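You operate a simulated robot arm through the tools that you are given. There is no shell and no other tool. Be economical: measure what you need, move in short steps, check, and stop when the job is done.

You run a simulated two-armed robot. Do the job below in one go: nothing can be reset, and whatever is moved stays where it is left.

TASK
Turn the knob of the blue hot plate to 100 C. Take the steel cap and put it on top of the teal element. Fetch the amber part and set it on top of the brown liner box. Turn the heat knob to 50 C. Fetch the grey vent cap and set it on top of the grey block. The order is free. Set down upright: grey vent cap.

The check looks at the end state, three seconds after you hand in, the way a careful person would. Anything else that was tipped, shoved, dropped, spilled or broken makes it a failure. A push-on lid holds only when it is set on centred and level and pressed home; a screw cap is set on level and turned clockwise until tight.

THE ROBOT
Two 7-joint arms with two-finger parallel grippers on one trunk, on a base that drives. Base frame: it is fixed to the floor where the robot stands at the start and does not move with it; the origin is under the middle of the robot, x ahead of it, y to its left, z up; the surface under the hand at the start is at about z = 860. Readings come in mm, rad, newtons and seconds.
The left shoulder is at the start at [110, 169, 1484], the right one opposite. With the tool pointing down near the work surface each hand reaches from about 420 to 740 mm from the robot's upright axis, wherever it stands, measured 20 degrees to its own side. Places, roughly: amber part (6x5x4 cm) [-900, -3800, 900]; grey block (9x8x5 cm) [-9600, -1500, 800]; grey vent cap (6x5x9 cm) [-6800, -100, 1100]; heat knob [-5400, -100, 900]; knob of the blue hot plate [700, 0, 900]; liner box [-1000, -3750, 1000]; steel cap (5x5x2 cm) [900, -100, 900]; teal element (6x6x12 cm) [-2100, 900, 600]. Payload 1.57 kg a hand.
The TCP of each hand is the grasp point between the finger pads, 30 mm short of the fingertips. In the tool frame z runs along the fingers and y along their closing line. The gripper opens to 80 mm. The fingers are 17 mm wide and 12 mm thick; the gripper's body (40 by 82 mm) begins 80 mm behind the TCP.
Orientation is that of the tool frame in the base frame, as [roll, pitch, yaw] about the fixed x, y, z axes, in that order (R = Rz(yaw) Ry(pitch) Rx(roll)). With the fingers straight down and closing along the base's y, the tool's x points along the base's -x, its y along +y and its z along -z.

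THE INTERFACE
- The arms move only by the tool apply_moves. It takes "left_moves", "right_moves" or both (then of equal length, played together; a hand with none holds still); each is a list of rows, each a list of 7 numbers: the turn, a rotation vector about the tool's x, y, z in degrees, then the shift along the tool's x, y, z in mm, then the closure, from 0 (fully open) to 1 (shut). In form: [[rx, ry, rz, dx, dy, dz, jaw], ...]. A call has 1 to 20 rows; each row is the pose to reach, as a shift and turn from the pose commanded when the call began, along the tool's axes at that moment. Rows are played at 5 a second. More than 50 mm and 0.15 rad between two rows, or a gripper value outside its range, and nothing of the call is played. Where a pose cannot be reached the arm comes as near as it can. A force on the tool above 40 N (or 10 N above the force at the start of the call, whichever is more), or a blocked arm, ends the call early, and 0.2 s more pass. Each finger travels about 72 mm/s and halts on what it meets, pressing with about 41 N; the grip force reading is that of the motor and also rises with nothing between the fingers. The clock runs only during rows and for 0.2 s after the last one: add rows that repeat a pose to give the fingers time. It gives the time, the measured TCP pose, the force on the tool (base axes), the opening and the grip force at its end, in the units of the frame above (readings bear some noise), with the torque about the TCP (base axes, N m) and any sound that the robot's microphone picked up, and new pictures: "pictures" is both (left out), scene, wrist or none (wrist: the cameras of the hands that moved).
- Cameras (640 x 400 px; columns grow to the right, rows downward): "scene" is now at [157.2, 4.1, 1668.4]; the picture's right is [0.05, -1.00, 0.00], its down [-0.76, -0.04, -0.64] and it looks along [0.64, 0.03, -0.76] (base axes); focal length 260 px, centre (320, 200). "left" rides on the left gripper at [72, 7, -122] in its tool frame; the picture's right is [-0.09, 1.00, 0.00], its down [-0.84, -0.08, -0.54] and it looks along [-0.54, -0.05, 0.84] (tool axes); focal length 238 px, centre (320, 200). "right" rides on the right gripper at [72, -7, -122] in its tool frame; the picture's right is [0.09, 1.00, 0.00], its down [-0.84, 0.08, -0.54] and it looks along [-0.54, 0.05, 0.84] (tool axes); focal length 238 px, centre (320, 200). There is no depth. A picture from a camera that has moved, and an enlarged one, comes with that camera's place and axes in the base frame and with its lens.
- raise_lower(by): slides the trunk up (or, below 0, down) by that many mm; the arms and the scene camera ride with it, the base frame stays. It gives what a move gives, with no picture.
- steer(legs): drives the robot by 1 to 6 legs, each [ahead, left, turn to the left] in mm, mm and rad, along the robot's own axes; the way and the turn of a leg run together, so that a leg with both is an arc; at most 1500 mm and 3.142 rad a leg. The arms and the cameras ride along, it lands a little off, and it stops where it bumps. It gives what a move gives, and a new picture of the scene camera.
- turn_head(pan, tilt): turns the head with the scene camera to pan (to the left, within 1.501 rad either way) and tilt (down, from -0.506 to 1.204), counted from straight ahead of the robot. It gives what a move gives, and a new picture of the scene camera.
- enlarge(camera, box): a new picture of the part [left, top, right, bottom] of that camera's present view, enlarged. It takes no simulated time.
- finish_job(): hands the job in; it is judged then, once.

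Go step by step. Nothing tells you exact positions but the pictures and the camera data: compare them with the known pose of the tool, close in by small moves and look again before you grip or let go. The budget is 165 turns and 260 pictures, counting those below and the enlarged ones. Unless the task says otherwise, let go and move clear before handing in.

The tools are called after "Emit:" as name(argument=value, ...) on one line, values as JSON. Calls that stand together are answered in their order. apply_moves: Moves the arms, as the interface text tells. Its arguments: {"type":"object","properties":{"left_moves":{"type":"array","items":{"type":"array","items":{"type":"number"}}},"right_moves":{"type":"array","items":{"type":"array","items":{"type":"number"}}},"pictures":{"type":"string","enum":["both","scene","wrist","none"]}},"required":[]} The other tools are called the same way: raise_lower (by) slides the trunk up or down; steer (legs) drives the base; turn_head (pan, tilt) turns the head that bears the scene camera; enlarge (camera, box) takes an enlarged picture of a part of a camera's view; finish_job () hands the job in.

At the start:

```text
time_s: 0.0
left_ee_pos: [640.2, 309.8, 1186.2]
left_tool_rot: [-3.14, -0.001, -3.141]
left_contact_force: [-0.4, 0.0, -0.5]
left_ft_torque: [0.0, -0.02, 0.02]
left_opening: 79.6
left_grasp_force: 0.1
right_ee_pos: [624.4, -302.6, 1226.0]
right_tool_rot: [-3.139, 0.0, -3.141]
right_contact_force: [-0.3, -0.6, -0.4]
right_ft_torque: [-0.01, -0.01, -0.01]
right_opening: 80.1
right_grasp_force: 0.2
trunk travel left (down, up): [-798.0, 92.0]
robot x, y, heading: [0.0, -2.4, 0.004]
head pan, tilt: [0.052, 0.871]
```

scene: 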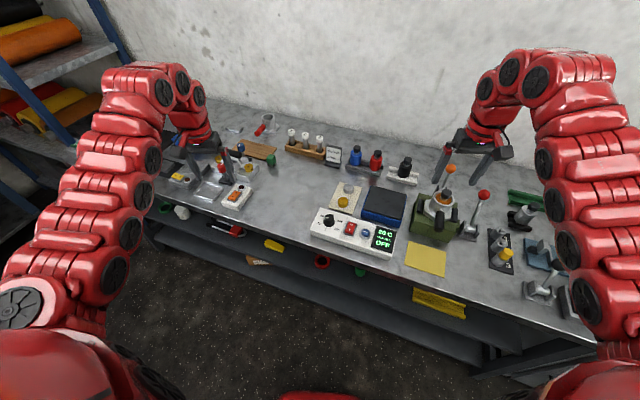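
right: 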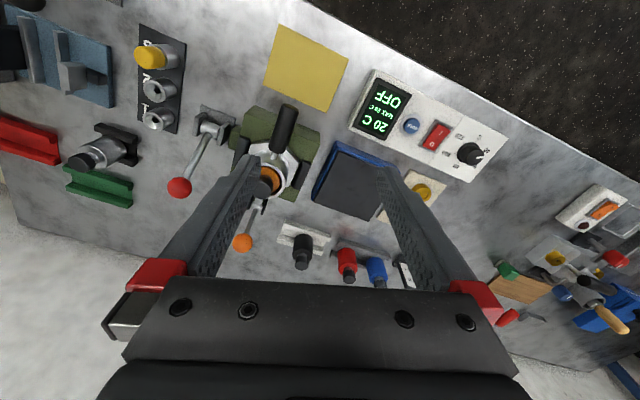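
left: 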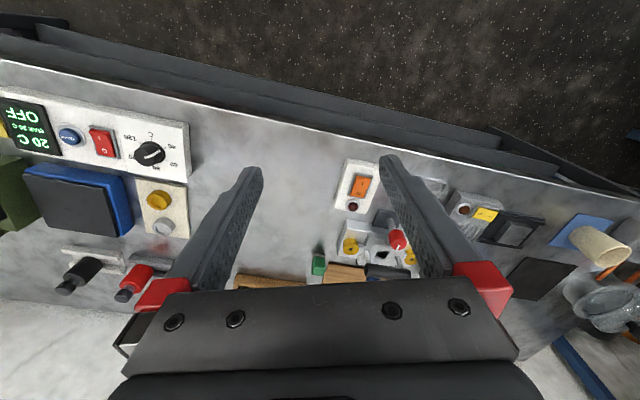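

I see a bench with the blue hot plate and its control box, which has the knob, in front of me. I'll zoom in on the knob and look for the steel cap.

Emit:
enlarge(camera="scene", box=[290, 160, 450, 260])

Emit:
enlarge(camera="left", box=[0, 80, 200, 205])

Emit:
enlarge(camera="scene", box=[400, 130, 600, 300])

```text
4.00 times, centred on (370, 210) of scene
camera zoom: at [157.2, 4.1, 1668.4], right [0.05, -1.0, 0.0], down [-0.76, -0.04, -0.64], along [0.64, 0.03, -0.76], focal length 1039 px, centre (120, 160)
```

zoom: 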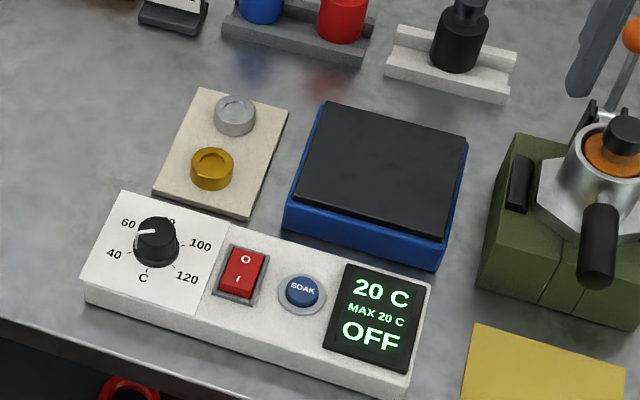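

```text
3.20 times, centred on (100, 142) of left
camera zoom: at [568.1, 317.0, 1308.5], right [0.09, 1.0, 0.0], down [0.84, -0.08, 0.54], along [0.54, -0.05, -0.84], focal length 763 px, centre (1024, 384)
```

zoom: 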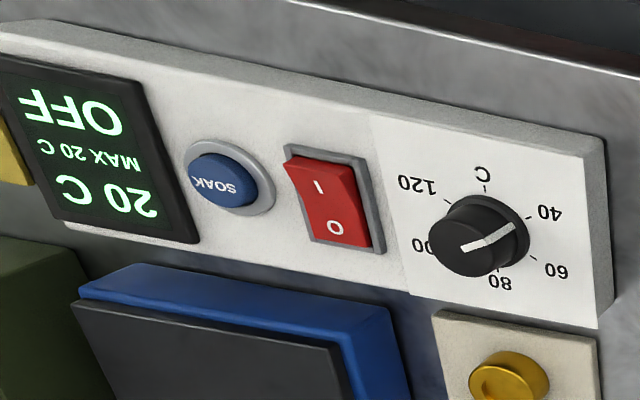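

```text
2.35 times, centred on (500, 215) of scene
camera zoom: at [157.2, 4.1, 1668.4], right [0.05, -1.0, 0.0], down [-0.76, -0.04, -0.64], along [0.64, 0.03, -0.76], focal length 611 px, centre (-104, 165)
```

zoom: 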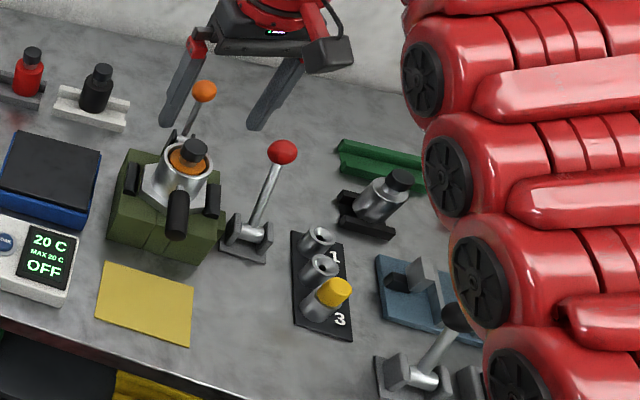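

The steel cap is the silver disc on the beige tray, near (887, -81), and the knob is near (689, -4, 930). The bench is skewed about 0.32 rad, so I'll square up to it and move closer.

Emit:
steer(legs=[[0, 0, -0.32], [190, 0, 0]])

```text
time_s: 2.6
left_ee_pos: [883.8, 35.8, 1187.8]
left_tool_rot: [3.14, 0.003, 2.825]
left_contact_force: [-0.6, 0.0, 0.1]
left_ft_torque: [0.0, 0.0, 0.0]
left_opening: 80.0
left_grasp_force: 0.1
right_ee_pos: [675.4, -541.6, 1226.2]
right_tool_rot: [3.141, 0.002, 2.821]
right_contact_force: [-0.3, 0.1, -0.2]
right_ft_torque: [-0.04, 0.01, 0.05]
right_opening: 80.0
right_grasp_force: 0.1
trunk travel left (down, up): [-798.0, 92.0]
robot x, y, heading: [177.3, -58.4, -0.319]
head pan, tilt: [0.052, 0.871]
camera scene: at [328.1, -104.1, 1668.7], right [-0.26, -0.96, 0.0], down [-0.74, 0.2, -0.65], along [0.62, -0.17, -0.76], focal length 260 px, centre (320, 200)
```

scene: 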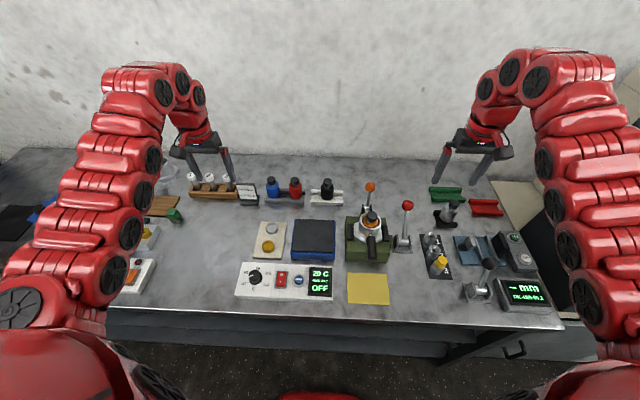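

The robot is square to the bench now. I'll zoom in from here to triangulate the knob and the cap.

Emit:
enlarge(camera="scene", box=[220, 210, 316, 310])

Emit:
enlarge(camera="left", box=[0, 0, 640, 400])

```text
4.00 times, centred on (268, 260) of scene
camera zoom: at [328.1, -104.1, 1668.7], right [-0.26, -0.96, 0.0], down [-0.74, 0.2, -0.65], along [0.62, -0.17, -0.76], focal length 1039 px, centre (528, -40)
```

zoom: 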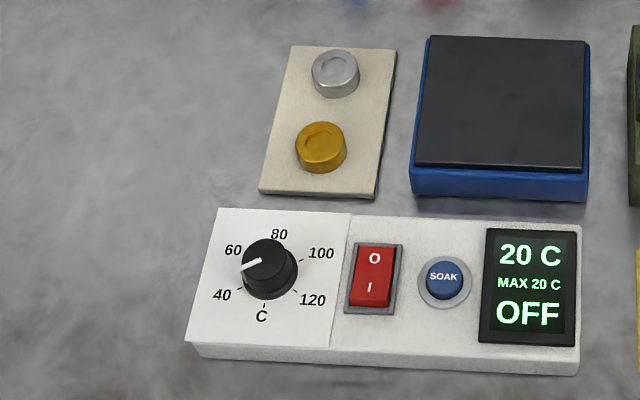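

```text
1.00 times, centred on (320, 200) of left (not enlarged: the box is as wide or as high as the picture)
camera zoom: at [816.8, 64.2, 1309.3], right [0.4, 0.92, 0.0], down [0.77, -0.33, 0.54], along [0.5, -0.22, -0.84], focal length 238 px, centre (320, 200)
```

zoom: 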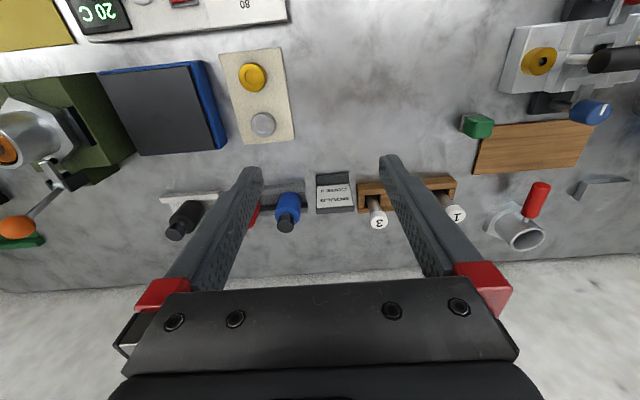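

Both views put the knob near (694, -5, 928), with scale marks about 60° apart and the pointer near 40. I'll bring the left hand over it for a closer look.

Emit:
apply_moves(left_moves=[[0, 0, 0, 28, -16, 18, 0], [0, 0, 0, 56, -32, 36, 0], [0, 0, 0, 84, -48, 54, 0], [0, 0, 0, 112, -64, 72, 0], [0, 0, 0, 140, -80, 90, 0], [0, 0, 0, 168, -98, 108, 0], [0, 0, 0, 168, -98, 108, 0]], pictures="both")

```text
time_s: 4.2
left_ee_pos: [863.3, 31.2, 1175.7]
left_tool_rot: [-3.141, 0.0, 2.824]
left_contact_force: [-0.3, -0.3, -0.1]
left_ft_torque: [0.02, -0.03, -0.01]
left_opening: 80.0
left_grasp_force: 0.1
left hand out of reach, approached as far as the arm can: row 1, 2, 3, 4, 5, 6, 7
right_ee_pos: [676.2, -542.5, 1226.9]
right_tool_rot: [-3.142, 0.001, 2.822]
right_contact_force: [0.1, 0.4, -0.3]
right_ft_torque: [0.0, 0.01, -0.01]
right_opening: 79.9
right_grasp_force: 0.2
trunk travel left (down, up): [-798.0, 92.0]
robot x, y, heading: [178.8, -59.3, -0.317]
head pan, tilt: [0.052, 0.871]
camera scene: at [329.7, -104.7, 1668.5], right [-0.26, -0.96, 0.0], down [-0.74, 0.2, -0.64], along [0.62, -0.17, -0.76], focal length 260 px, centre (320, 200)
camera left: at [796.9, 59.6, 1297.1], right [0.4, 0.92, 0.0], down [0.77, -0.34, 0.54], along [0.5, -0.22, -0.84], focal length 238 px, centre (320, 200)
```

scene: 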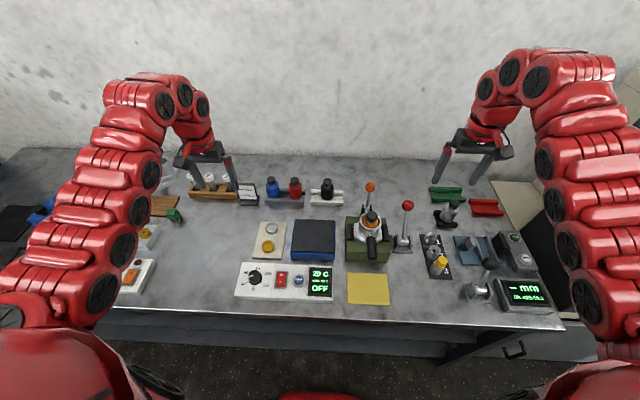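
left: 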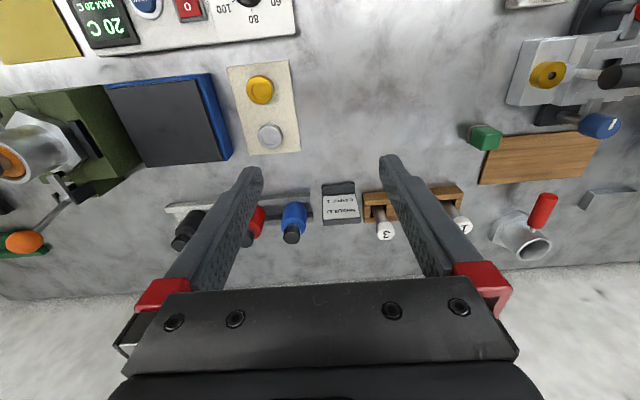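

The hand couldn't pull in at this height. I'll lower it first over the empty bench below, then pull it back.

Emit:
apply_moves(left_moves=[[0, 0, 0, 0, 0, 40, 0], [0, 0, 0, 0, 0, 80, 0], [0, 0, 0, 0, 0, 110, 0], [0, 0, 0, 40, -20, 110, 0], [0, 0, 0, 80, -40, 110, 0], [0, 0, 0, 120, -60, 110, 0], [0, 0, 0, 145, -90, 110, 0], [0, 0, 0, 145, -90, 110, 0]], pictures="wrist")

```text
time_s: 6.0
left_ee_pos: [866.5, 19.1, 1062.4]
left_tool_rot: [-3.141, -0.004, 2.824]
left_contact_force: [0.4, 0.1, 0.8]
left_ft_torque: [0.02, 0.01, 0.0]
left_opening: 79.8
left_grasp_force: 0.1
left hand out of reach, approached as far as the arm can: row 1, 2, 3, 4, 5, 6, 7, 8
right_ee_pos: [677.3, -542.2, 1226.5]
right_tool_rot: [3.14, -0.001, 2.82]
right_contact_force: [0.5, 0.7, 0.3]
right_ft_torque: [-0.01, 0.02, 0.01]
right_opening: 80.0
right_grasp_force: 0.0
trunk travel left (down, up): [-798.0, 92.0]
robot x, y, heading: [181.7, -63.7, -0.322]
head pan, tilt: [0.052, 0.871]
camera left: at [798.5, 48.5, 1182.7], right [0.4, 0.92, 0.0], down [0.77, -0.34, 0.54], along [0.49, -0.22, -0.84], focal length 238 px, centre (320, 200)
```

left: 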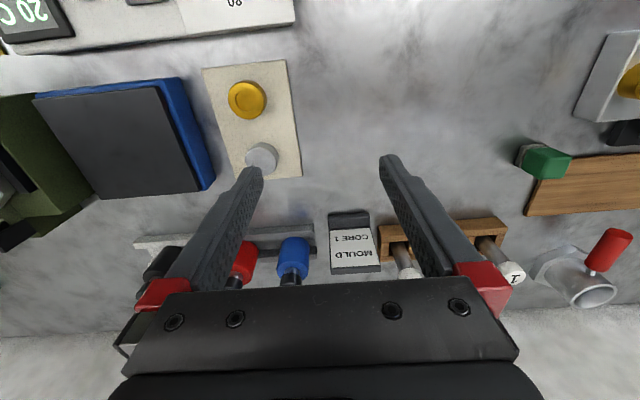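

The arm folds too much when the hand is high and close in. Raising the trunk with the hand low should open up the near range.

Emit:
raise_lower(by=88)

Emit:
apply_moves(left_moves=[[0, 0, 0, 0, 0, 40, 0], [0, 0, 0, 0, 0, 80, 0], [0, 0, 0, 0, 0, 120, 0], [0, 0, 0, 0, 0, 150, 0], [0, 0, 0, 40, -10, 150, 0], [0, 0, 0, 80, -30, 150, 0], [0, 0, 0, 120, -60, 150, 0], [0, 0, 0, 150, -85, 150, 0], [0, 0, 0, 150, -85, 150, 0]], pictures="wrist")

```text
time_s: 7.2
left_ee_pos: [865.8, 20.8, 1149.4]
left_tool_rot: [3.14, -0.002, 2.825]
left_contact_force: [0.3, 0.5, 0.6]
left_ft_torque: [0.01, -0.01, -0.01]
left_opening: 80.1
left_grasp_force: 0.1
right_ee_pos: [677.2, -543.2, 1314.8]
right_tool_rot: [-3.141, 0.0, 2.822]
right_contact_force: [0.2, 0.3, 0.2]
right_ft_torque: [0.01, -0.01, -0.02]
right_opening: 79.9
right_grasp_force: 0.0
trunk travel left (down, up): [-886.0, 4.0]
robot x, y, heading: [179.8, -56.5, -0.321]
head pan, tilt: [0.052, 0.871]
```

```text
time_s: 9.2
left_ee_pos: [694.4, -13.7, 999.0]
left_tool_rot: [-3.141, -0.004, 2.824]
left_contact_force: [1.2, 0.1, 1.0]
left_ft_torque: [-0.02, 0.01, 0.03]
left_opening: 79.7
left_grasp_force: 0.1
right_ee_pos: [677.3, -541.7, 1314.8]
right_tool_rot: [-3.141, -0.001, 2.825]
right_contact_force: [-0.1, -0.2, -0.1]
right_ft_torque: [-0.01, 0.0, 0.02]
right_opening: 79.9
right_grasp_force: 0.0
trunk travel left (down, up): [-886.0, 4.0]
robot x, y, heading: [180.8, -61.1, -0.316]
head pan, tilt: [0.052, 0.871]
camera left: at [628.7, 14.8, 1120.3], right [0.4, 0.92, 0.0], down [0.77, -0.34, 0.54], along [0.49, -0.22, -0.84], focal length 238 px, centre (320, 200)
```

left: 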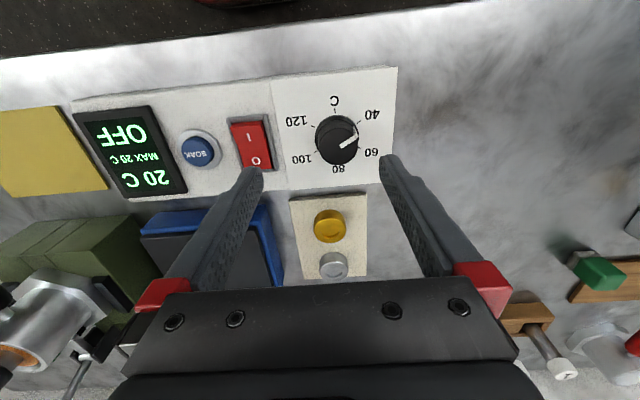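

Works well. The knob is just below and slightly right of the approach line, so I'll zoom in to read the pointer and marks.

Emit:
enlarge(camera="left", box=[260, 60, 420, 200])

```text
2.86 times, centred on (340, 130) of left
camera zoom: at [628.7, 14.8, 1120.3], right [0.4, 0.92, 0.0], down [0.77, -0.34, 0.54], along [0.49, -0.22, -0.84], focal length 681 px, centre (263, 400)
```

zoom: 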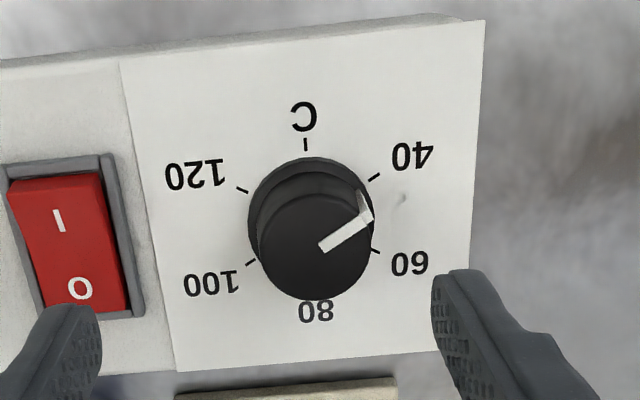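

The pointer sits exactly on 40, and 100 is diametrically opposite, so it needs a 180° clockwise turn. I'll centre over the knob and pre-rotate the wrist −90°.

Emit:
apply_moves(left_moves=[[0, 0, -8, -4, 16, 0, 0.25], [0, 0, -16, -4, 16, 0, 0.25], [0, 0, -24, -4, 16, 0, 0.25], [0, 0, -32, -4, 16, 0, 0.25], [0, 0, -40, -4, 16, 0, 0.25], [0, 0, -48, -4, 16, 0, 0.25], [0, 0, -56, -4, 16, 0, 0.25], [0, 0, -64, -4, 16, 0, 0.25], [0, 0, -72, -4, 16, 0, 0.25], [0, 0, -80, -4, 16, 0, 0.25], [0, 0, -88, -4, 16, 0, 0.25], [0, 0, -90, -4, 16, 0, 0.25], [0, 0, -90, -4, 16, 20, 0.25], [0, 0, -90, -4, 16, 20, 0.25]], pictures="wrist")

```text
time_s: 12.2
left_ee_pos: [703.6, 0.2, 979.5]
left_tool_rot: [3.14, 0.0, -1.888]
left_contact_force: [0.5, 0.0, 0.0]
left_ft_torque: [-0.03, 0.0, 0.01]
left_opening: 60.1
left_grasp_force: 0.1
right_ee_pos: [676.6, -542.5, 1314.9]
right_tool_rot: [-3.14, 0.0, 2.822]
right_contact_force: [0.3, -0.1, 0.0]
right_ft_torque: [0.01, 0.0, -0.01]
right_opening: 79.8
right_grasp_force: 0.1
trunk travel left (down, up): [-886.0, 4.0]
robot x, y, heading: [177.2, -57.1, -0.32]
head pan, tilt: [0.052, 0.871]
camera left: at [674.8, -66.8, 1101.1], right [-0.92, 0.4, 0.0], down [0.34, 0.77, 0.54], along [0.21, 0.5, -0.84], focal length 238 px, centre (320, 200)
```

left: 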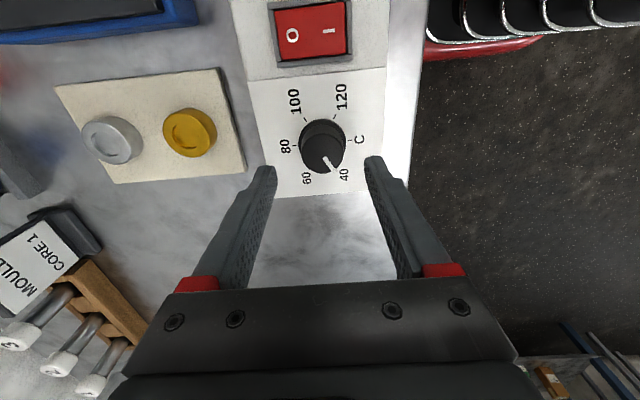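

Centred. Descending with the fingertips just above the panel, then closing on the knob.

Emit:
apply_moves(left_moves=[[0, 0, 0, 0, 2, 20, 0.25], [0, 0, 0, 0, 2, 40, 0.25], [0, 0, 0, 0, 2, 52, 0.25], [0, 0, 0, 0, 2, 52, 0.25]], pictures="wrist")

```text
time_s: 13.2
left_ee_pos: [701.5, 0.3, 927.8]
left_tool_rot: [3.139, -0.001, -1.889]
left_contact_force: [-0.4, -0.2, -0.2]
left_ft_torque: [0.0, -0.04, 0.04]
left_opening: 59.9
left_grasp_force: 0.2
right_ee_pos: [677.3, -542.4, 1314.7]
right_tool_rot: [-3.141, 0.0, 2.822]
right_contact_force: [-0.2, -0.4, 0.0]
right_ft_torque: [0.0, -0.01, 0.0]
right_opening: 80.0
right_grasp_force: 0.1
trunk travel left (down, up): [-886.0, 4.0]
robot x, y, heading: [180.1, -62.7, -0.323]
head pan, tilt: [0.052, 0.871]
camera left: at [672.7, -66.6, 1049.3], right [-0.92, 0.4, 0.0], down [0.34, 0.77, 0.54], along [0.21, 0.5, -0.84], focal length 238 px, centre (320, 200)
```

left: 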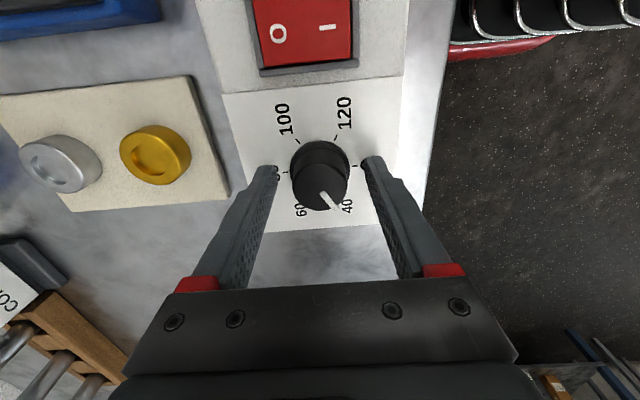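

The knob is between the fingers and the tips are clear of the panel. I'll close and begin the clockwise turn.

Emit:
apply_moves(left_moves=[[0, 0, 0, 0, 0, 0, 0.6], [0, 0, 0, 0, 0, 0, 0.75], [0, 0, 0, 0, 0, 0, 0.75], [0, 0, 8, 0, 0, 0, 0.75], [0, 0, 16, 0, 0, 0, 0.75], [0, 0, 24, 0, 0, 0, 0.75], [0, 0, 32, 0, 0, 0, 0.75], [0, 0, 40, 0, 0, 0, 0.75], [0, 0, 48, 0, 0, 0, 0.75], [0, 0, 56, 0, 0, 0, 0.75], [0, 0, 64, 0, 0, 0, 0.75], [0, 0, 72, 0, 0, 0, 0.75], [0, 0, 80, 0, 0, 0, 0.75], [0, 0, 88, 0, 0, 0, 0.75], [0, 0, 96, 0, 0, 0, 0.75], [0, 0, 104, 0, 0, 0, 0.75], [0, 0, 112, 0, 0, 0, 0.75], [0, 0, 120, 0, 0, 0, 0.75]], pictures="wrist")

```text
time_s: 17.0
left_ee_pos: [701.2, -0.3, 926.4]
left_tool_rot: [-3.14, -0.001, 2.298]
left_contact_force: [-3.5, -0.5, 2.2]
left_ft_torque: [0.1, 0.1, 0.0]
left_opening: 35.2
left_grasp_force: 42.5
right_ee_pos: [676.3, -542.2, 1315.0]
right_tool_rot: [-3.142, -0.001, 2.822]
right_contact_force: [0.1, -0.4, -0.2]
right_ft_torque: [0.01, -0.01, -0.04]
right_opening: 79.8
right_grasp_force: 0.0
trunk travel left (down, up): [-886.0, 4.0]
robot x, y, heading: [179.6, -61.5, -0.321]
head pan, tilt: [0.052, 0.871]
camera left: at [658.5, 58.7, 1049.4], right [0.81, 0.59, 0.0], down [0.5, -0.68, 0.54], along [0.32, -0.44, -0.84], focal length 238 px, centre (320, 200)
```

left: 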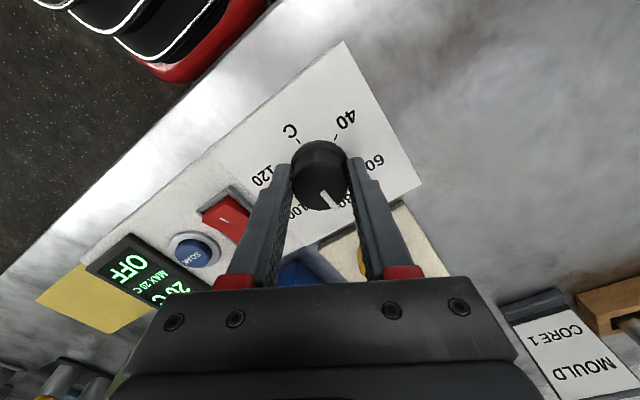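

The knob turned 120° with the hand and didn't slip. Turning the last 60°.

Emit:
apply_moves(left_moves=[[0, 0, 8, 0, 0, 0, 0.75], [0, 0, 16, 0, 0, 0, 0.75], [0, 0, 24, 0, 0, 0, 0.75], [0, 0, 32, 0, 0, 0, 0.75], [0, 0, 40, 0, 0, 0, 0.75], [0, 0, 48, 0, 0, 0, 0.75], [0, 0, 56, 0, 0, 0, 0.75], [0, 0, 60, 0, 0, 0, 0.75], [0, 0, 60, 0, 0, 0, 0.75]], pictures="wrist")

```text
time_s: 19.0
left_ee_pos: [701.5, 2.0, 927.8]
left_tool_rot: [-3.141, 0.001, 1.252]
left_contact_force: [3.8, 3.1, 12.0]
left_ft_torque: [0.15, -0.04, 0.02]
left_opening: 35.4
left_grasp_force: 42.7
right_ee_pos: [676.6, -542.0, 1314.0]
right_tool_rot: [3.14, 0.0, 2.822]
right_contact_force: [-0.6, 0.6, -0.6]
right_ft_torque: [0.02, -0.03, -0.01]
right_opening: 80.0
right_grasp_force: 0.0
trunk travel left (down, up): [-886.0, 4.0]
robot x, y, heading: [182.4, -57.1, -0.321]
head pan, tilt: [0.052, 0.871]
camera left: at [730.6, 66.8, 1049.3], right [0.92, -0.4, 0.0], down [-0.34, -0.77, 0.54], along [-0.22, -0.5, -0.84], focal length 238 px, centre (320, 200)
```

left: 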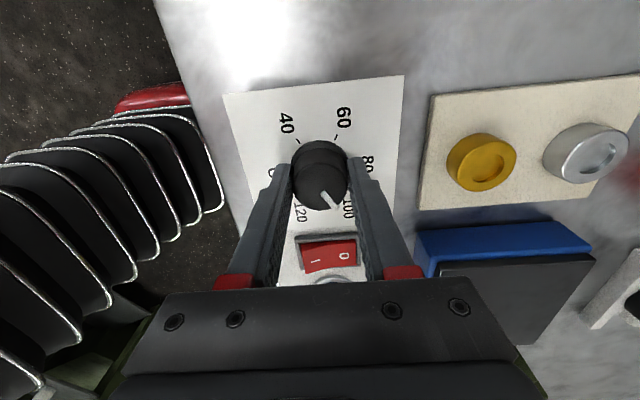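

The pointer now faces 100. I'll open, lift, and check it.

Emit:
apply_moves(left_moves=[[0, 0, 0, 0, 0, 0, 0.4], [0, 0, 0, 0, 0, 0, 0.25], [0, 0, 0, 0, 0, 0, 0.25], [0, 0, 0, 0, 0, -40, 0.25], [0, 0, 0, 0, 0, -70, 0.25], [0, 0, -8, 0, 0, -70, 0.25], [0, 0, -16, 0, 0, -70, 0.25], [0, 0, -24, 0, 0, -70, 0.25], [0, 0, -32, 0, 0, -70, 0.25], [0, 0, -40, 0, 0, -70, 0.25], [0, 0, -48, 0, 0, -70, 0.25], [0, 0, -56, 0, 0, -70, 0.25], [0, 0, -64, 0, 0, -70, 0.25], [0, 0, -72, 0, 0, -70, 0.25], [0, 0, -80, 0, 0, -70, 0.25], [0, 0, -88, 0, 0, -70, 0.25], [0, 0, -90, 0, 0, -70, 0.25]], pictures="wrist")

Emit:
enlarge(camera="left", box=[240, 80, 400, 220])

```text
time_s: 22.6
left_ee_pos: [702.1, -0.0, 998.2]
left_tool_rot: [3.141, -0.003, 2.824]
left_contact_force: [0.7, -0.2, 0.0]
left_ft_torque: [0.05, 0.0, -0.06]
left_opening: 60.1
left_grasp_force: 0.1
right_ee_pos: [678.3, -542.5, 1314.8]
right_tool_rot: [3.141, 0.001, 2.823]
right_contact_force: [-0.9, 0.6, -1.0]
right_ft_torque: [-0.01, -0.01, -0.03]
right_opening: 79.9
right_grasp_force: 0.1
trunk travel left (down, up): [-886.0, 4.0]
robot x, y, heading: [179.9, -61.7, -0.319]
head pan, tilt: [0.052, 0.871]
camera left: at [635.9, 28.9, 1119.1], right [0.4, 0.92, 0.0], down [0.77, -0.33, 0.54], along [0.5, -0.22, -0.84], focal length 238 px, centre (320, 200)
```

left: 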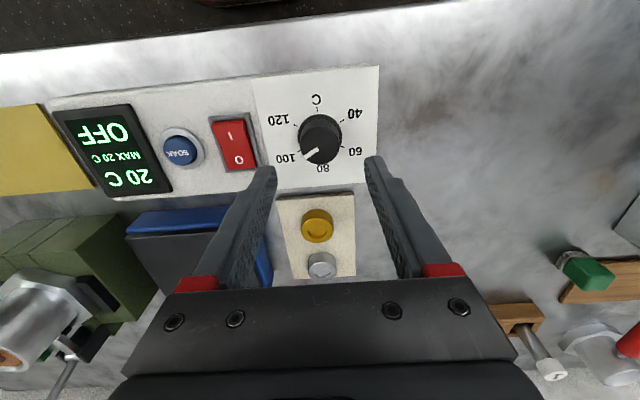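

```text
2.86 times, centred on (320, 150) of left
camera zoom: at [635.9, 28.9, 1119.1], right [0.4, 0.92, 0.0], down [0.77, -0.33, 0.54], along [0.5, -0.22, -0.84], focal length 681 px, centre (320, 343)
```

zoom: 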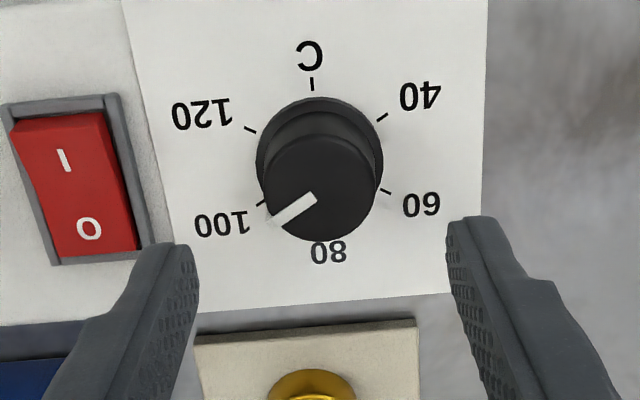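

The pointer looks close to 100. I'll zoom in further to judge the last few degrees.

Emit:
enlarge(camera="left", box=[290, 105, 354, 175])

```text
5.71 times, centred on (322, 140) of left
camera zoom: at [635.9, 28.9, 1119.1], right [0.4, 0.92, 0.0], down [0.77, -0.33, 0.54], along [0.5, -0.22, -0.84], focal length 1362 px, centre (309, 543)
```

zoom: 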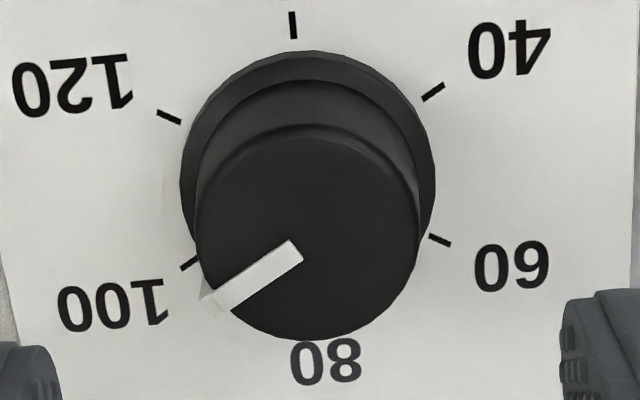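

The pointer reads about 100, within roughly 2°. Next I'll move out above the steel cap.

Emit:
apply_moves(left_moves=[[0, 0, 0, -40, -4, 0, 0.1], [0, 0, 0, -80, -8, 0, 0.1], [0, 0, 0, -120, -12, 0, 0.1], [0, 0, 0, -160, -15, 0, 0.1], [0, 0, 0, -195, -17, 20, 0.1], [0, 0, 0, -195, -17, 45, 0.1], [0, 0, 0, -195, -17, 45, 0.1]], pictures="wrist")

```text
time_s: 24.2
left_ee_pos: [882.0, -76.8, 954.0]
left_tool_rot: [-3.14, -0.001, 2.827]
left_contact_force: [0.1, 0.0, 0.0]
left_ft_torque: [-0.01, 0.04, 0.01]
left_opening: 72.3
left_grasp_force: 0.1
right_ee_pos: [676.7, -542.5, 1314.3]
right_tool_rot: [3.142, 0.0, 2.824]
right_contact_force: [-0.4, 0.2, 0.3]
right_ft_torque: [-0.01, -0.02, 0.02]
right_opening: 79.9
right_grasp_force: 0.1
trunk travel left (down, up): [-886.0, 4.0]
robot x, y, heading: [179.9, -60.5, -0.321]
head pan, tilt: [0.052, 0.871]
camera left: at [815.3, -47.7, 1074.9], right [0.4, 0.92, 0.0], down [0.77, -0.33, 0.54], along [0.5, -0.22, -0.84], focal length 238 px, centre (320, 200)
```

left: 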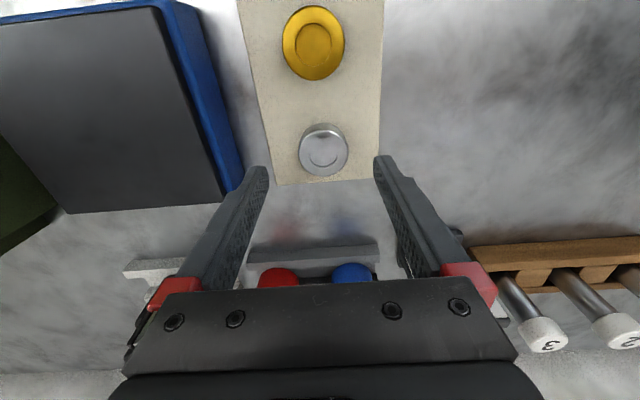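

The cap is 4 mm to the left. I'll descend so the tips straddle it just above the tray.

Emit:
apply_moves(left_moves=[[0, 0, 0, 0, 4, 25, 0.1], [0, 0, 0, 0, 4, 45, 0.1], [0, 0, 0, 0, 4, 54, 0.1], [0, 0, 0, 0, 4, 54, 0.1]], pictures="wrist")

```text
time_s: 25.2
left_ee_pos: [862.3, -72.4, 906.9]
left_tool_rot: [-3.14, 0.0, 2.825]
left_contact_force: [0.2, 0.2, -0.6]
left_ft_torque: [-0.02, -0.02, -0.04]
left_opening: 71.9
left_grasp_force: 0.0
left hand out of reach, approached as far as the arm can: row 1, 2, 3, 4
right_ee_pos: [676.5, -542.5, 1314.8]
right_tool_rot: [3.141, 0.0, 2.823]
right_contact_force: [0.9, 0.1, 0.2]
right_ft_torque: [-0.02, 0.03, -0.02]
right_opening: 80.1
right_grasp_force: 0.0
trunk travel left (down, up): [-886.0, 4.0]
robot x, y, heading: [179.2, -58.0, -0.328]
head pan, tilt: [0.052, 0.871]
camera left: at [796.5, -43.5, 1028.1], right [0.4, 0.92, 0.0], down [0.77, -0.33, 0.54], along [0.5, -0.22, -0.84], focal length 238 px, centre (320, 200)
```

left: 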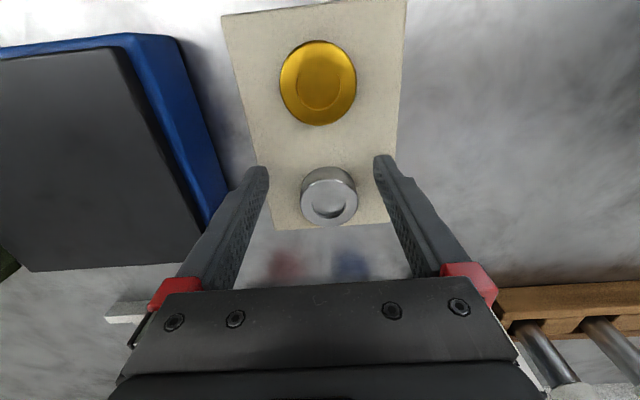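

The raised trunk now limits far reach. I'll lift the hand and then lower the trunk by the same amount.

Emit:
apply_moves(left_moves=[[0, 0, 0, 0, 0, -40, 0.1], [0, 0, 0, 0, 0, -80, 0.1], [0, 0, 0, 0, 0, -110, 0.1], [0, 0, 0, 0, 0, -110, 0.1]], pictures="none")

Emit:
raise_lower(by=-70)

```text
time_s: 26.2
left_ee_pos: [861.3, -71.5, 1016.6]
left_tool_rot: [-3.142, -0.001, 2.826]
left_contact_force: [0.2, 0.0, 0.1]
left_ft_torque: [0.03, 0.04, 0.02]
left_opening: 72.1
left_grasp_force: 0.1
right_ee_pos: [677.5, -542.9, 1313.8]
right_tool_rot: [3.141, 0.0, 2.823]
right_contact_force: [-0.9, -0.9, 0.5]
right_ft_torque: [0.01, 0.02, 0.0]
right_opening: 79.9
right_grasp_force: 0.0
trunk travel left (down, up): [-886.0, 4.0]
robot x, y, heading: [178.2, -60.1, -0.317]
head pan, tilt: [0.052, 0.871]
```

```text
time_s: 27.3
left_ee_pos: [861.2, -72.0, 945.7]
left_tool_rot: [-3.141, -0.001, 2.822]
left_contact_force: [0.1, -0.3, 0.1]
left_ft_torque: [-0.02, 0.0, -0.01]
left_opening: 72.0
left_grasp_force: 0.1
right_ee_pos: [676.6, -543.3, 1244.4]
right_tool_rot: [-3.141, -0.001, 2.822]
right_contact_force: [-0.3, 0.0, 0.4]
right_ft_torque: [-0.02, -0.02, -0.04]
right_opening: 80.2
right_grasp_force: 0.2
trunk travel left (down, up): [-816.0, 74.0]
robot x, y, heading: [183.9, -61.0, -0.32]
head pan, tilt: [0.052, 0.871]
```

Cap estimated at (883.5, -73.5). Moving over it and down.

Emit:
apply_moves(left_moves=[[0, 0, 0, -22, 5, 0, 0.1], [0, 0, 0, -22, 5, 20, 0.1], [0, 0, 0, -22, 5, 38, 0.1], [0, 0, 0, -22, 5, 46, 0.1], [0, 0, 0, -22, 5, 46, 0.1]], pictures="wrist")

```text
time_s: 28.5
left_ee_pos: [882.8, -73.7, 901.1]
left_tool_rot: [-3.14, -0.002, 2.82]
left_contact_force: [0.1, 1.0, -0.8]
left_ft_torque: [-0.05, -0.02, -0.03]
left_opening: 72.1
left_grasp_force: 0.0
right_ee_pos: [676.3, -541.6, 1245.0]
right_tool_rot: [3.14, -0.002, 2.823]
right_contact_force: [0.4, 0.6, -0.2]
right_ft_torque: [0.0, -0.02, 0.01]
right_opening: 80.2
right_grasp_force: 0.1
trunk travel left (down, up): [-816.0, 74.0]
robot x, y, heading: [180.2, -60.1, -0.325]
head pan, tilt: [0.052, 0.871]
camera left: at [816.7, -44.6, 1021.6], right [0.4, 0.92, 0.0], down [0.77, -0.34, 0.54], along [0.49, -0.22, -0.84], focal length 238 px, centre (320, 200)
```

left: 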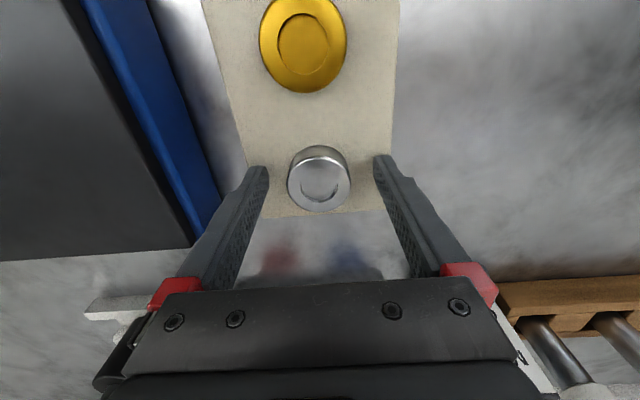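

The cap is centred between the tips. Closing and lifting a little to check.

Emit:
apply_moves(left_moves=[[0, 0, 0, 0, 0, -1, 0.3], [0, 0, 0, 0, 0, -1, 0.5], [0, 0, 0, 0, 0, -1, 0.6], [0, 0, 0, 0, 0, -1, 0.7], [0, 0, 0, 0, 0, -1, 0.7], [0, 0, 0, 0, 0, -40, 0.7], [0, 0, 0, 0, 0, -80, 0.7], [0, 0, 0, 0, 0, -120, 0.7], [0, 0, 0, 0, 0, -150, 0.7]], pictures="wrist")

```text
time_s: 30.5
left_ee_pos: [883.1, -73.5, 1048.7]
left_tool_rot: [3.142, -0.002, 2.826]
left_contact_force: [0.9, -0.1, -1.8]
left_ft_torque: [0.0, 0.02, -0.01]
left_opening: 41.1
left_grasp_force: 41.4
right_ee_pos: [676.3, -541.5, 1244.7]
right_tool_rot: [-3.141, 0.0, 2.822]
right_contact_force: [-0.2, 0.4, -1.2]
right_ft_torque: [0.01, 0.0, 0.01]
right_opening: 80.0
right_grasp_force: 0.1
trunk travel left (down, up): [-816.0, 74.0]
robot x, y, heading: [181.0, -58.8, -0.321]
head pan, tilt: [0.052, 0.871]
camera left: at [816.8, -45.0, 1171.6], right [0.4, 0.92, 0.0], down [0.77, -0.33, 0.54], along [0.5, -0.22, -0.84], focal length 238 px, centre (320, 200)
```

left: 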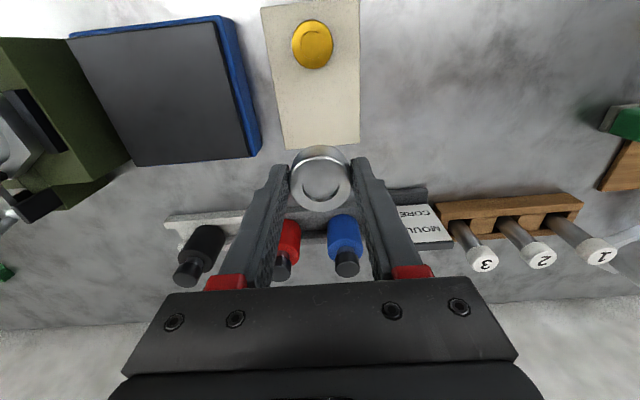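

The cap is held. Before backing off I'll look left and right to plan the drive.

Emit:
turn_head(pan=1.5, tilt=0.35)

Emit:
turn_head(pan=-1.5, tilt=0.35)

```text
time_s: 32.0
left_ee_pos: [884.0, -74.6, 1049.2]
left_tool_rot: [-3.141, -0.002, 2.824]
left_contact_force: [0.5, -0.7, -0.6]
left_ft_torque: [-0.02, 0.02, -0.01]
left_opening: 41.1
left_grasp_force: 41.1
right_ee_pos: [677.0, -541.7, 1243.5]
right_tool_rot: [-3.141, -0.003, 2.822]
right_contact_force: [0.0, 0.4, 0.4]
right_ft_torque: [0.01, 0.0, 0.03]
right_opening: 80.0
right_grasp_force: 0.0
trunk travel left (down, up): [-816.0, 74.0]
robot x, y, heading: [182.4, -58.2, -0.32]
head pan, tilt: [1.499, 0.351]
camera scene: at [291.6, 1.5, 1731.6], right [0.92, -0.38, 0.0], down [-0.13, -0.32, -0.94], along [0.36, 0.87, -0.34], focal length 260 px, centre (320, 200)
```

scene: 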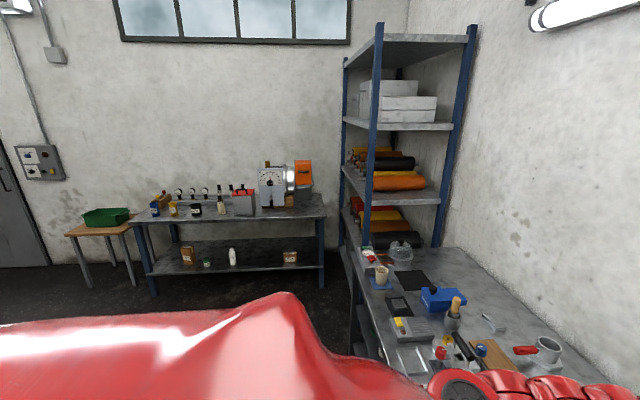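

```text
time_s: 34.6
left_ee_pos: [885.2, -73.1, 1049.2]
left_tool_rot: [3.141, -0.002, 2.824]
left_contact_force: [0.8, 0.0, -1.6]
left_ft_torque: [-0.02, 0.02, 0.04]
left_opening: 40.7
left_grasp_force: 41.4
right_ee_pos: [678.7, -542.6, 1244.1]
right_tool_rot: [-3.14, 0.001, 2.821]
right_contact_force: [0.4, 0.3, 0.5]
right_ft_torque: [0.01, -0.02, 0.01]
right_opening: 80.2
right_grasp_force: 0.1
trunk travel left (down, up): [-816.0, 74.0]
robot x, y, heading: [180.2, -59.3, -0.317]
head pan, tilt: [-1.499, 0.351]
camera scene: at [233.3, -174.9, 1731.6], right [-0.97, 0.24, 0.0], down [0.08, 0.33, -0.94], along [-0.23, -0.91, -0.34], focal length 260 px, centre (320, 200)
```

scene: 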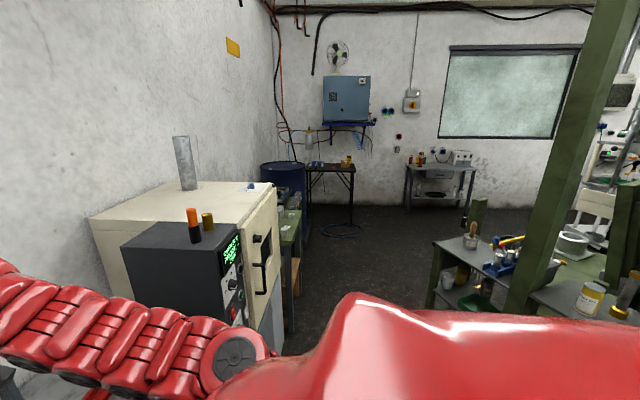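

The teal element should be about 2.5 m straight behind me. I'll back up 450 mm, turn left, then look.

Emit:
turn_head(pan=0, tilt=0.5)

Emit:
steer(legs=[[-450, 0, 0], [0, 0, 1.57]])

Emit:
turn_head(pan=1.4, tilt=0.5)

```text
time_s: 36.2
left_ee_pos: [884.6, -73.3, 1048.6]
left_tool_rot: [3.14, -0.001, 2.825]
left_contact_force: [0.3, 0.0, -1.9]
left_ft_torque: [-0.04, -0.03, -0.02]
left_opening: 40.6
left_grasp_force: 40.8
right_ee_pos: [677.8, -542.1, 1244.4]
right_tool_rot: [3.141, -0.001, 2.822]
right_contact_force: [0.3, 1.1, 0.7]
right_ft_torque: [0.02, 0.04, 0.02]
right_opening: 79.9
right_grasp_force: 0.0
trunk travel left (down, up): [-816.0, 74.0]
robot x, y, heading: [178.5, -57.6, -0.323]
head pan, tilt: [0.0, 0.499]
camera scene: at [342.4, -113.2, 1717.9], right [-0.31, -0.95, 0.0], down [-0.45, 0.15, -0.88], along [0.83, -0.28, -0.48], focal length 260 px, centre (320, 200)
```

scene: 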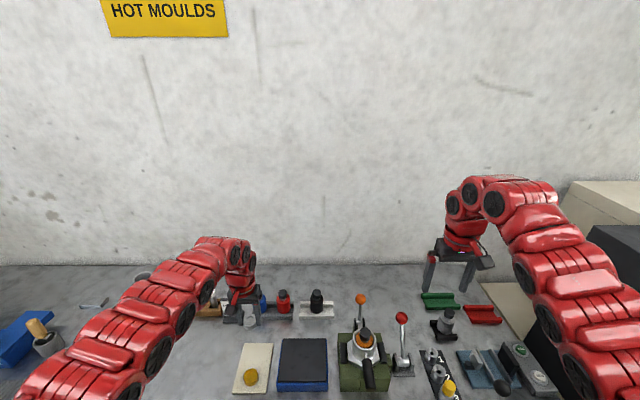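

```text
time_s: 42.8
left_ee_pos: [-233.1, 784.1, 1050.2]
left_tool_rot: [3.141, -0.001, -1.885]
left_contact_force: [0.7, 0.4, -1.4]
left_ft_torque: [0.03, -0.02, 0.0]
left_opening: 40.7
left_grasp_force: 40.6
right_ee_pos: [234.6, 580.6, 1243.3]
right_tool_rot: [3.141, 0.0, -1.886]
right_contact_force: [0.3, 0.0, 0.1]
right_ft_torque: [0.01, -0.01, 0.03]
right_opening: 80.0
right_grasp_force: 0.0
trunk travel left (down, up): [-816.0, 74.0]
robot x, y, heading: [-246.6, 79.4, 1.253]
head pan, tilt: [0.0, 0.499]
camera scene: at [-193.1, 243.7, 1717.9], right [0.95, -0.31, 0.0], down [-0.15, -0.46, -0.88], along [0.27, 0.83, -0.48], focal length 260 px, centre (320, 200)
```

scene: 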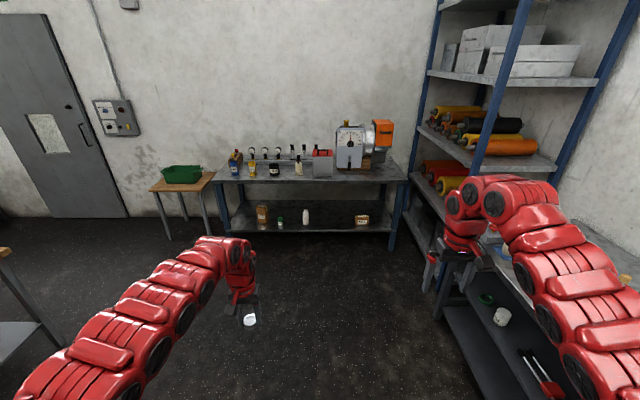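

```text
time_s: 44.3
left_ee_pos: [-235.2, 784.6, 1050.2]
left_tool_rot: [3.142, -0.002, -1.884]
left_contact_force: [-0.7, 0.9, -2.2]
left_ft_torque: [0.01, 0.0, 0.01]
left_opening: 40.9
left_grasp_force: 41.3
right_ee_pos: [234.2, 581.2, 1243.9]
right_tool_rot: [3.141, -0.001, -1.886]
right_contact_force: [-0.7, 0.5, -0.4]
right_ft_torque: [-0.01, -0.04, 0.0]
right_opening: 79.9
right_grasp_force: 0.2
trunk travel left (down, up): [-816.0, 74.0]
robot x, y, heading: [-246.6, 79.9, 1.252]
head pan, tilt: [1.4, 0.499]
camera scene: at [-301.7, 199.6, 1718.0], right [0.47, 0.88, 0.0], down [0.42, -0.22, -0.88], along [-0.78, 0.41, -0.48], focal length 260 px, centre (320, 200)
```

scene: 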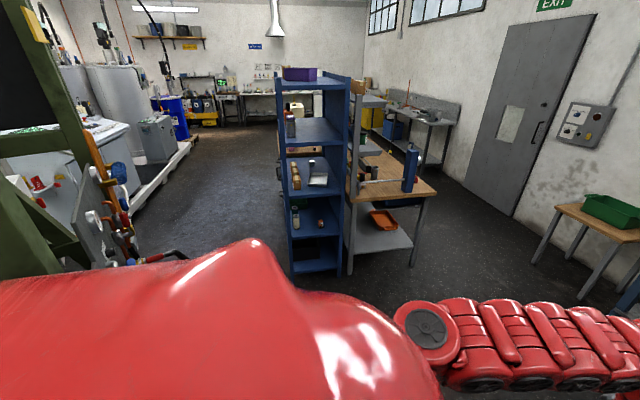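

The teal element projects to about pixel (293, 209), inside the blue open shelf rack. Zooming there.

Emit:
enlarge(camera="scene", box=[260, 60, 450, 290])

Emit:
enlarge(camera="scene", box=[270, 140, 350, 240])

```text
1.74 times, centred on (355, 175) of scene
camera zoom: at [-301.7, 199.6, 1718.0], right [0.47, 0.88, 0.0], down [0.42, -0.22, -0.88], along [-0.78, 0.41, -0.48], focal length 452 px, centre (259, 244)
```

zoom: 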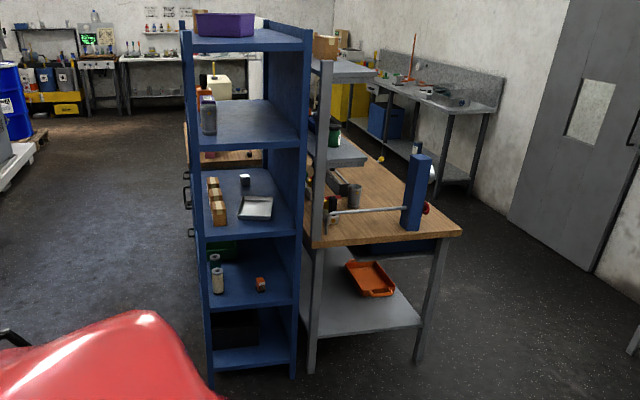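

```text
4.00 times, centred on (310, 190) of scene
camera zoom: at [-301.7, 199.6, 1718.0], right [0.47, 0.88, 0.0], down [0.42, -0.22, -0.88], along [-0.78, 0.41, -0.48], focal length 1039 px, centre (360, 240)
```

zoom: 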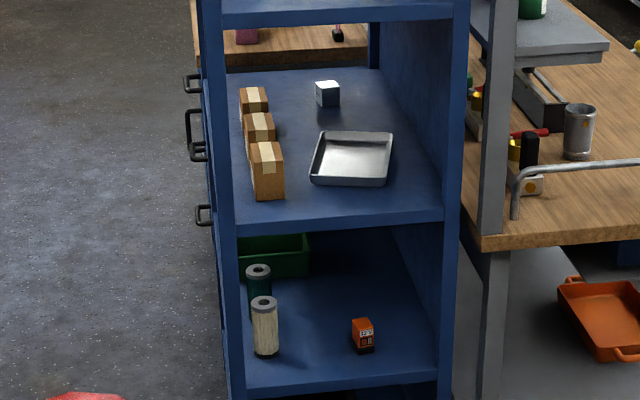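

The teal element is on an inner shelf (about z 490, with the next shelf at about 820), so the cap must go in with the hand nearly horizontal. I'll regrasp the cap on the free patch at the bench's front edge, so I'm driving back there.

Emit:
turn_head(pan=0.1, tilt=0.85)

Emit:
steer(legs=[[0, 0, -1.57], [323, 226, 0]])

```text
time_s: 45.8
left_ee_pos: [-234.3, 784.7, 1050.0]
left_tool_rot: [-3.141, -0.002, -1.883]
left_contact_force: [0.1, 0.6, -2.3]
left_ft_torque: [0.0, 0.03, 0.0]
left_opening: 40.9
left_grasp_force: 41.1
right_ee_pos: [234.5, 580.8, 1245.0]
right_tool_rot: [3.141, 0.001, -1.884]
right_contact_force: [0.1, 0.1, 0.2]
right_ft_torque: [-0.03, -0.01, -0.02]
right_opening: 80.3
right_grasp_force: 0.1
trunk travel left (down, up): [-816.0, 74.0]
robot x, y, heading: [-243.2, 82.5, 1.252]
head pan, tilt: [0.099, 0.85]
camera scene: at [-204.8, 233.6, 1688.0], right [0.98, -0.21, 0.0], down [-0.16, -0.73, -0.66], along [0.14, 0.64, -0.75], focal length 260 px, centre (320, 200)
```

scene: 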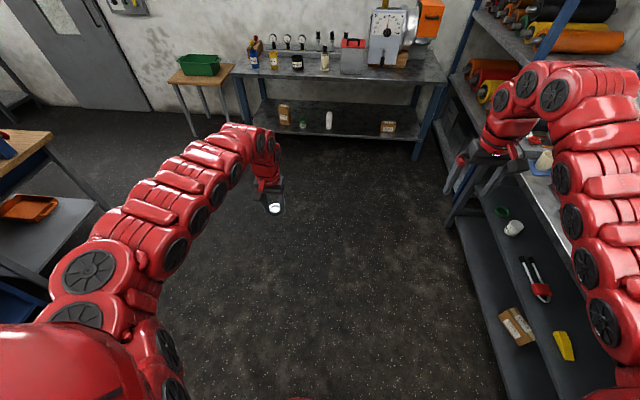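

```text
time_s: 52.0
left_ee_pos: [828.5, 216.4, 1049.5]
left_tool_rot: [-3.14, -0.003, 2.854]
left_contact_force: [0.5, 0.5, -1.5]
left_ft_torque: [-0.02, 0.01, 0.01]
left_opening: 40.6
left_grasp_force: 40.9
right_ee_pos: [638.8, -257.4, 1243.9]
right_tool_rot: [3.141, 0.0, 2.854]
right_contact_force: [-0.7, -0.1, 0.1]
right_ft_torque: [0.02, -0.01, -0.04]
right_opening: 80.0
right_grasp_force: 0.0
trunk travel left (down, up): [-816.0, 74.0]
robot x, y, heading: [123.5, 210.7, -0.284]
head pan, tilt: [0.099, 0.85]
camera scene: at [278.9, 171.3, 1688.1], right [-0.19, -0.98, 0.0], down [-0.74, 0.14, -0.66], along [0.65, -0.12, -0.75], focal length 260 px, centre (320, 200)
```

scene: 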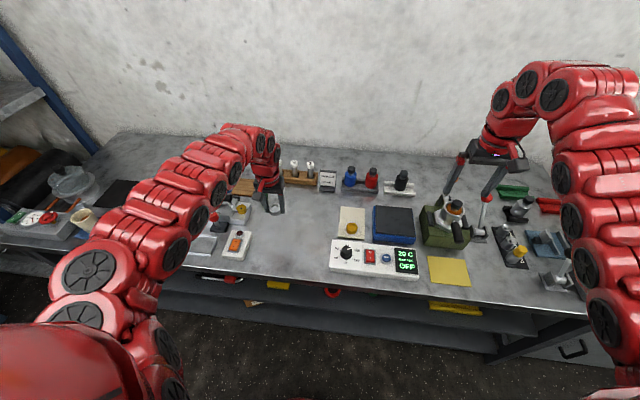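

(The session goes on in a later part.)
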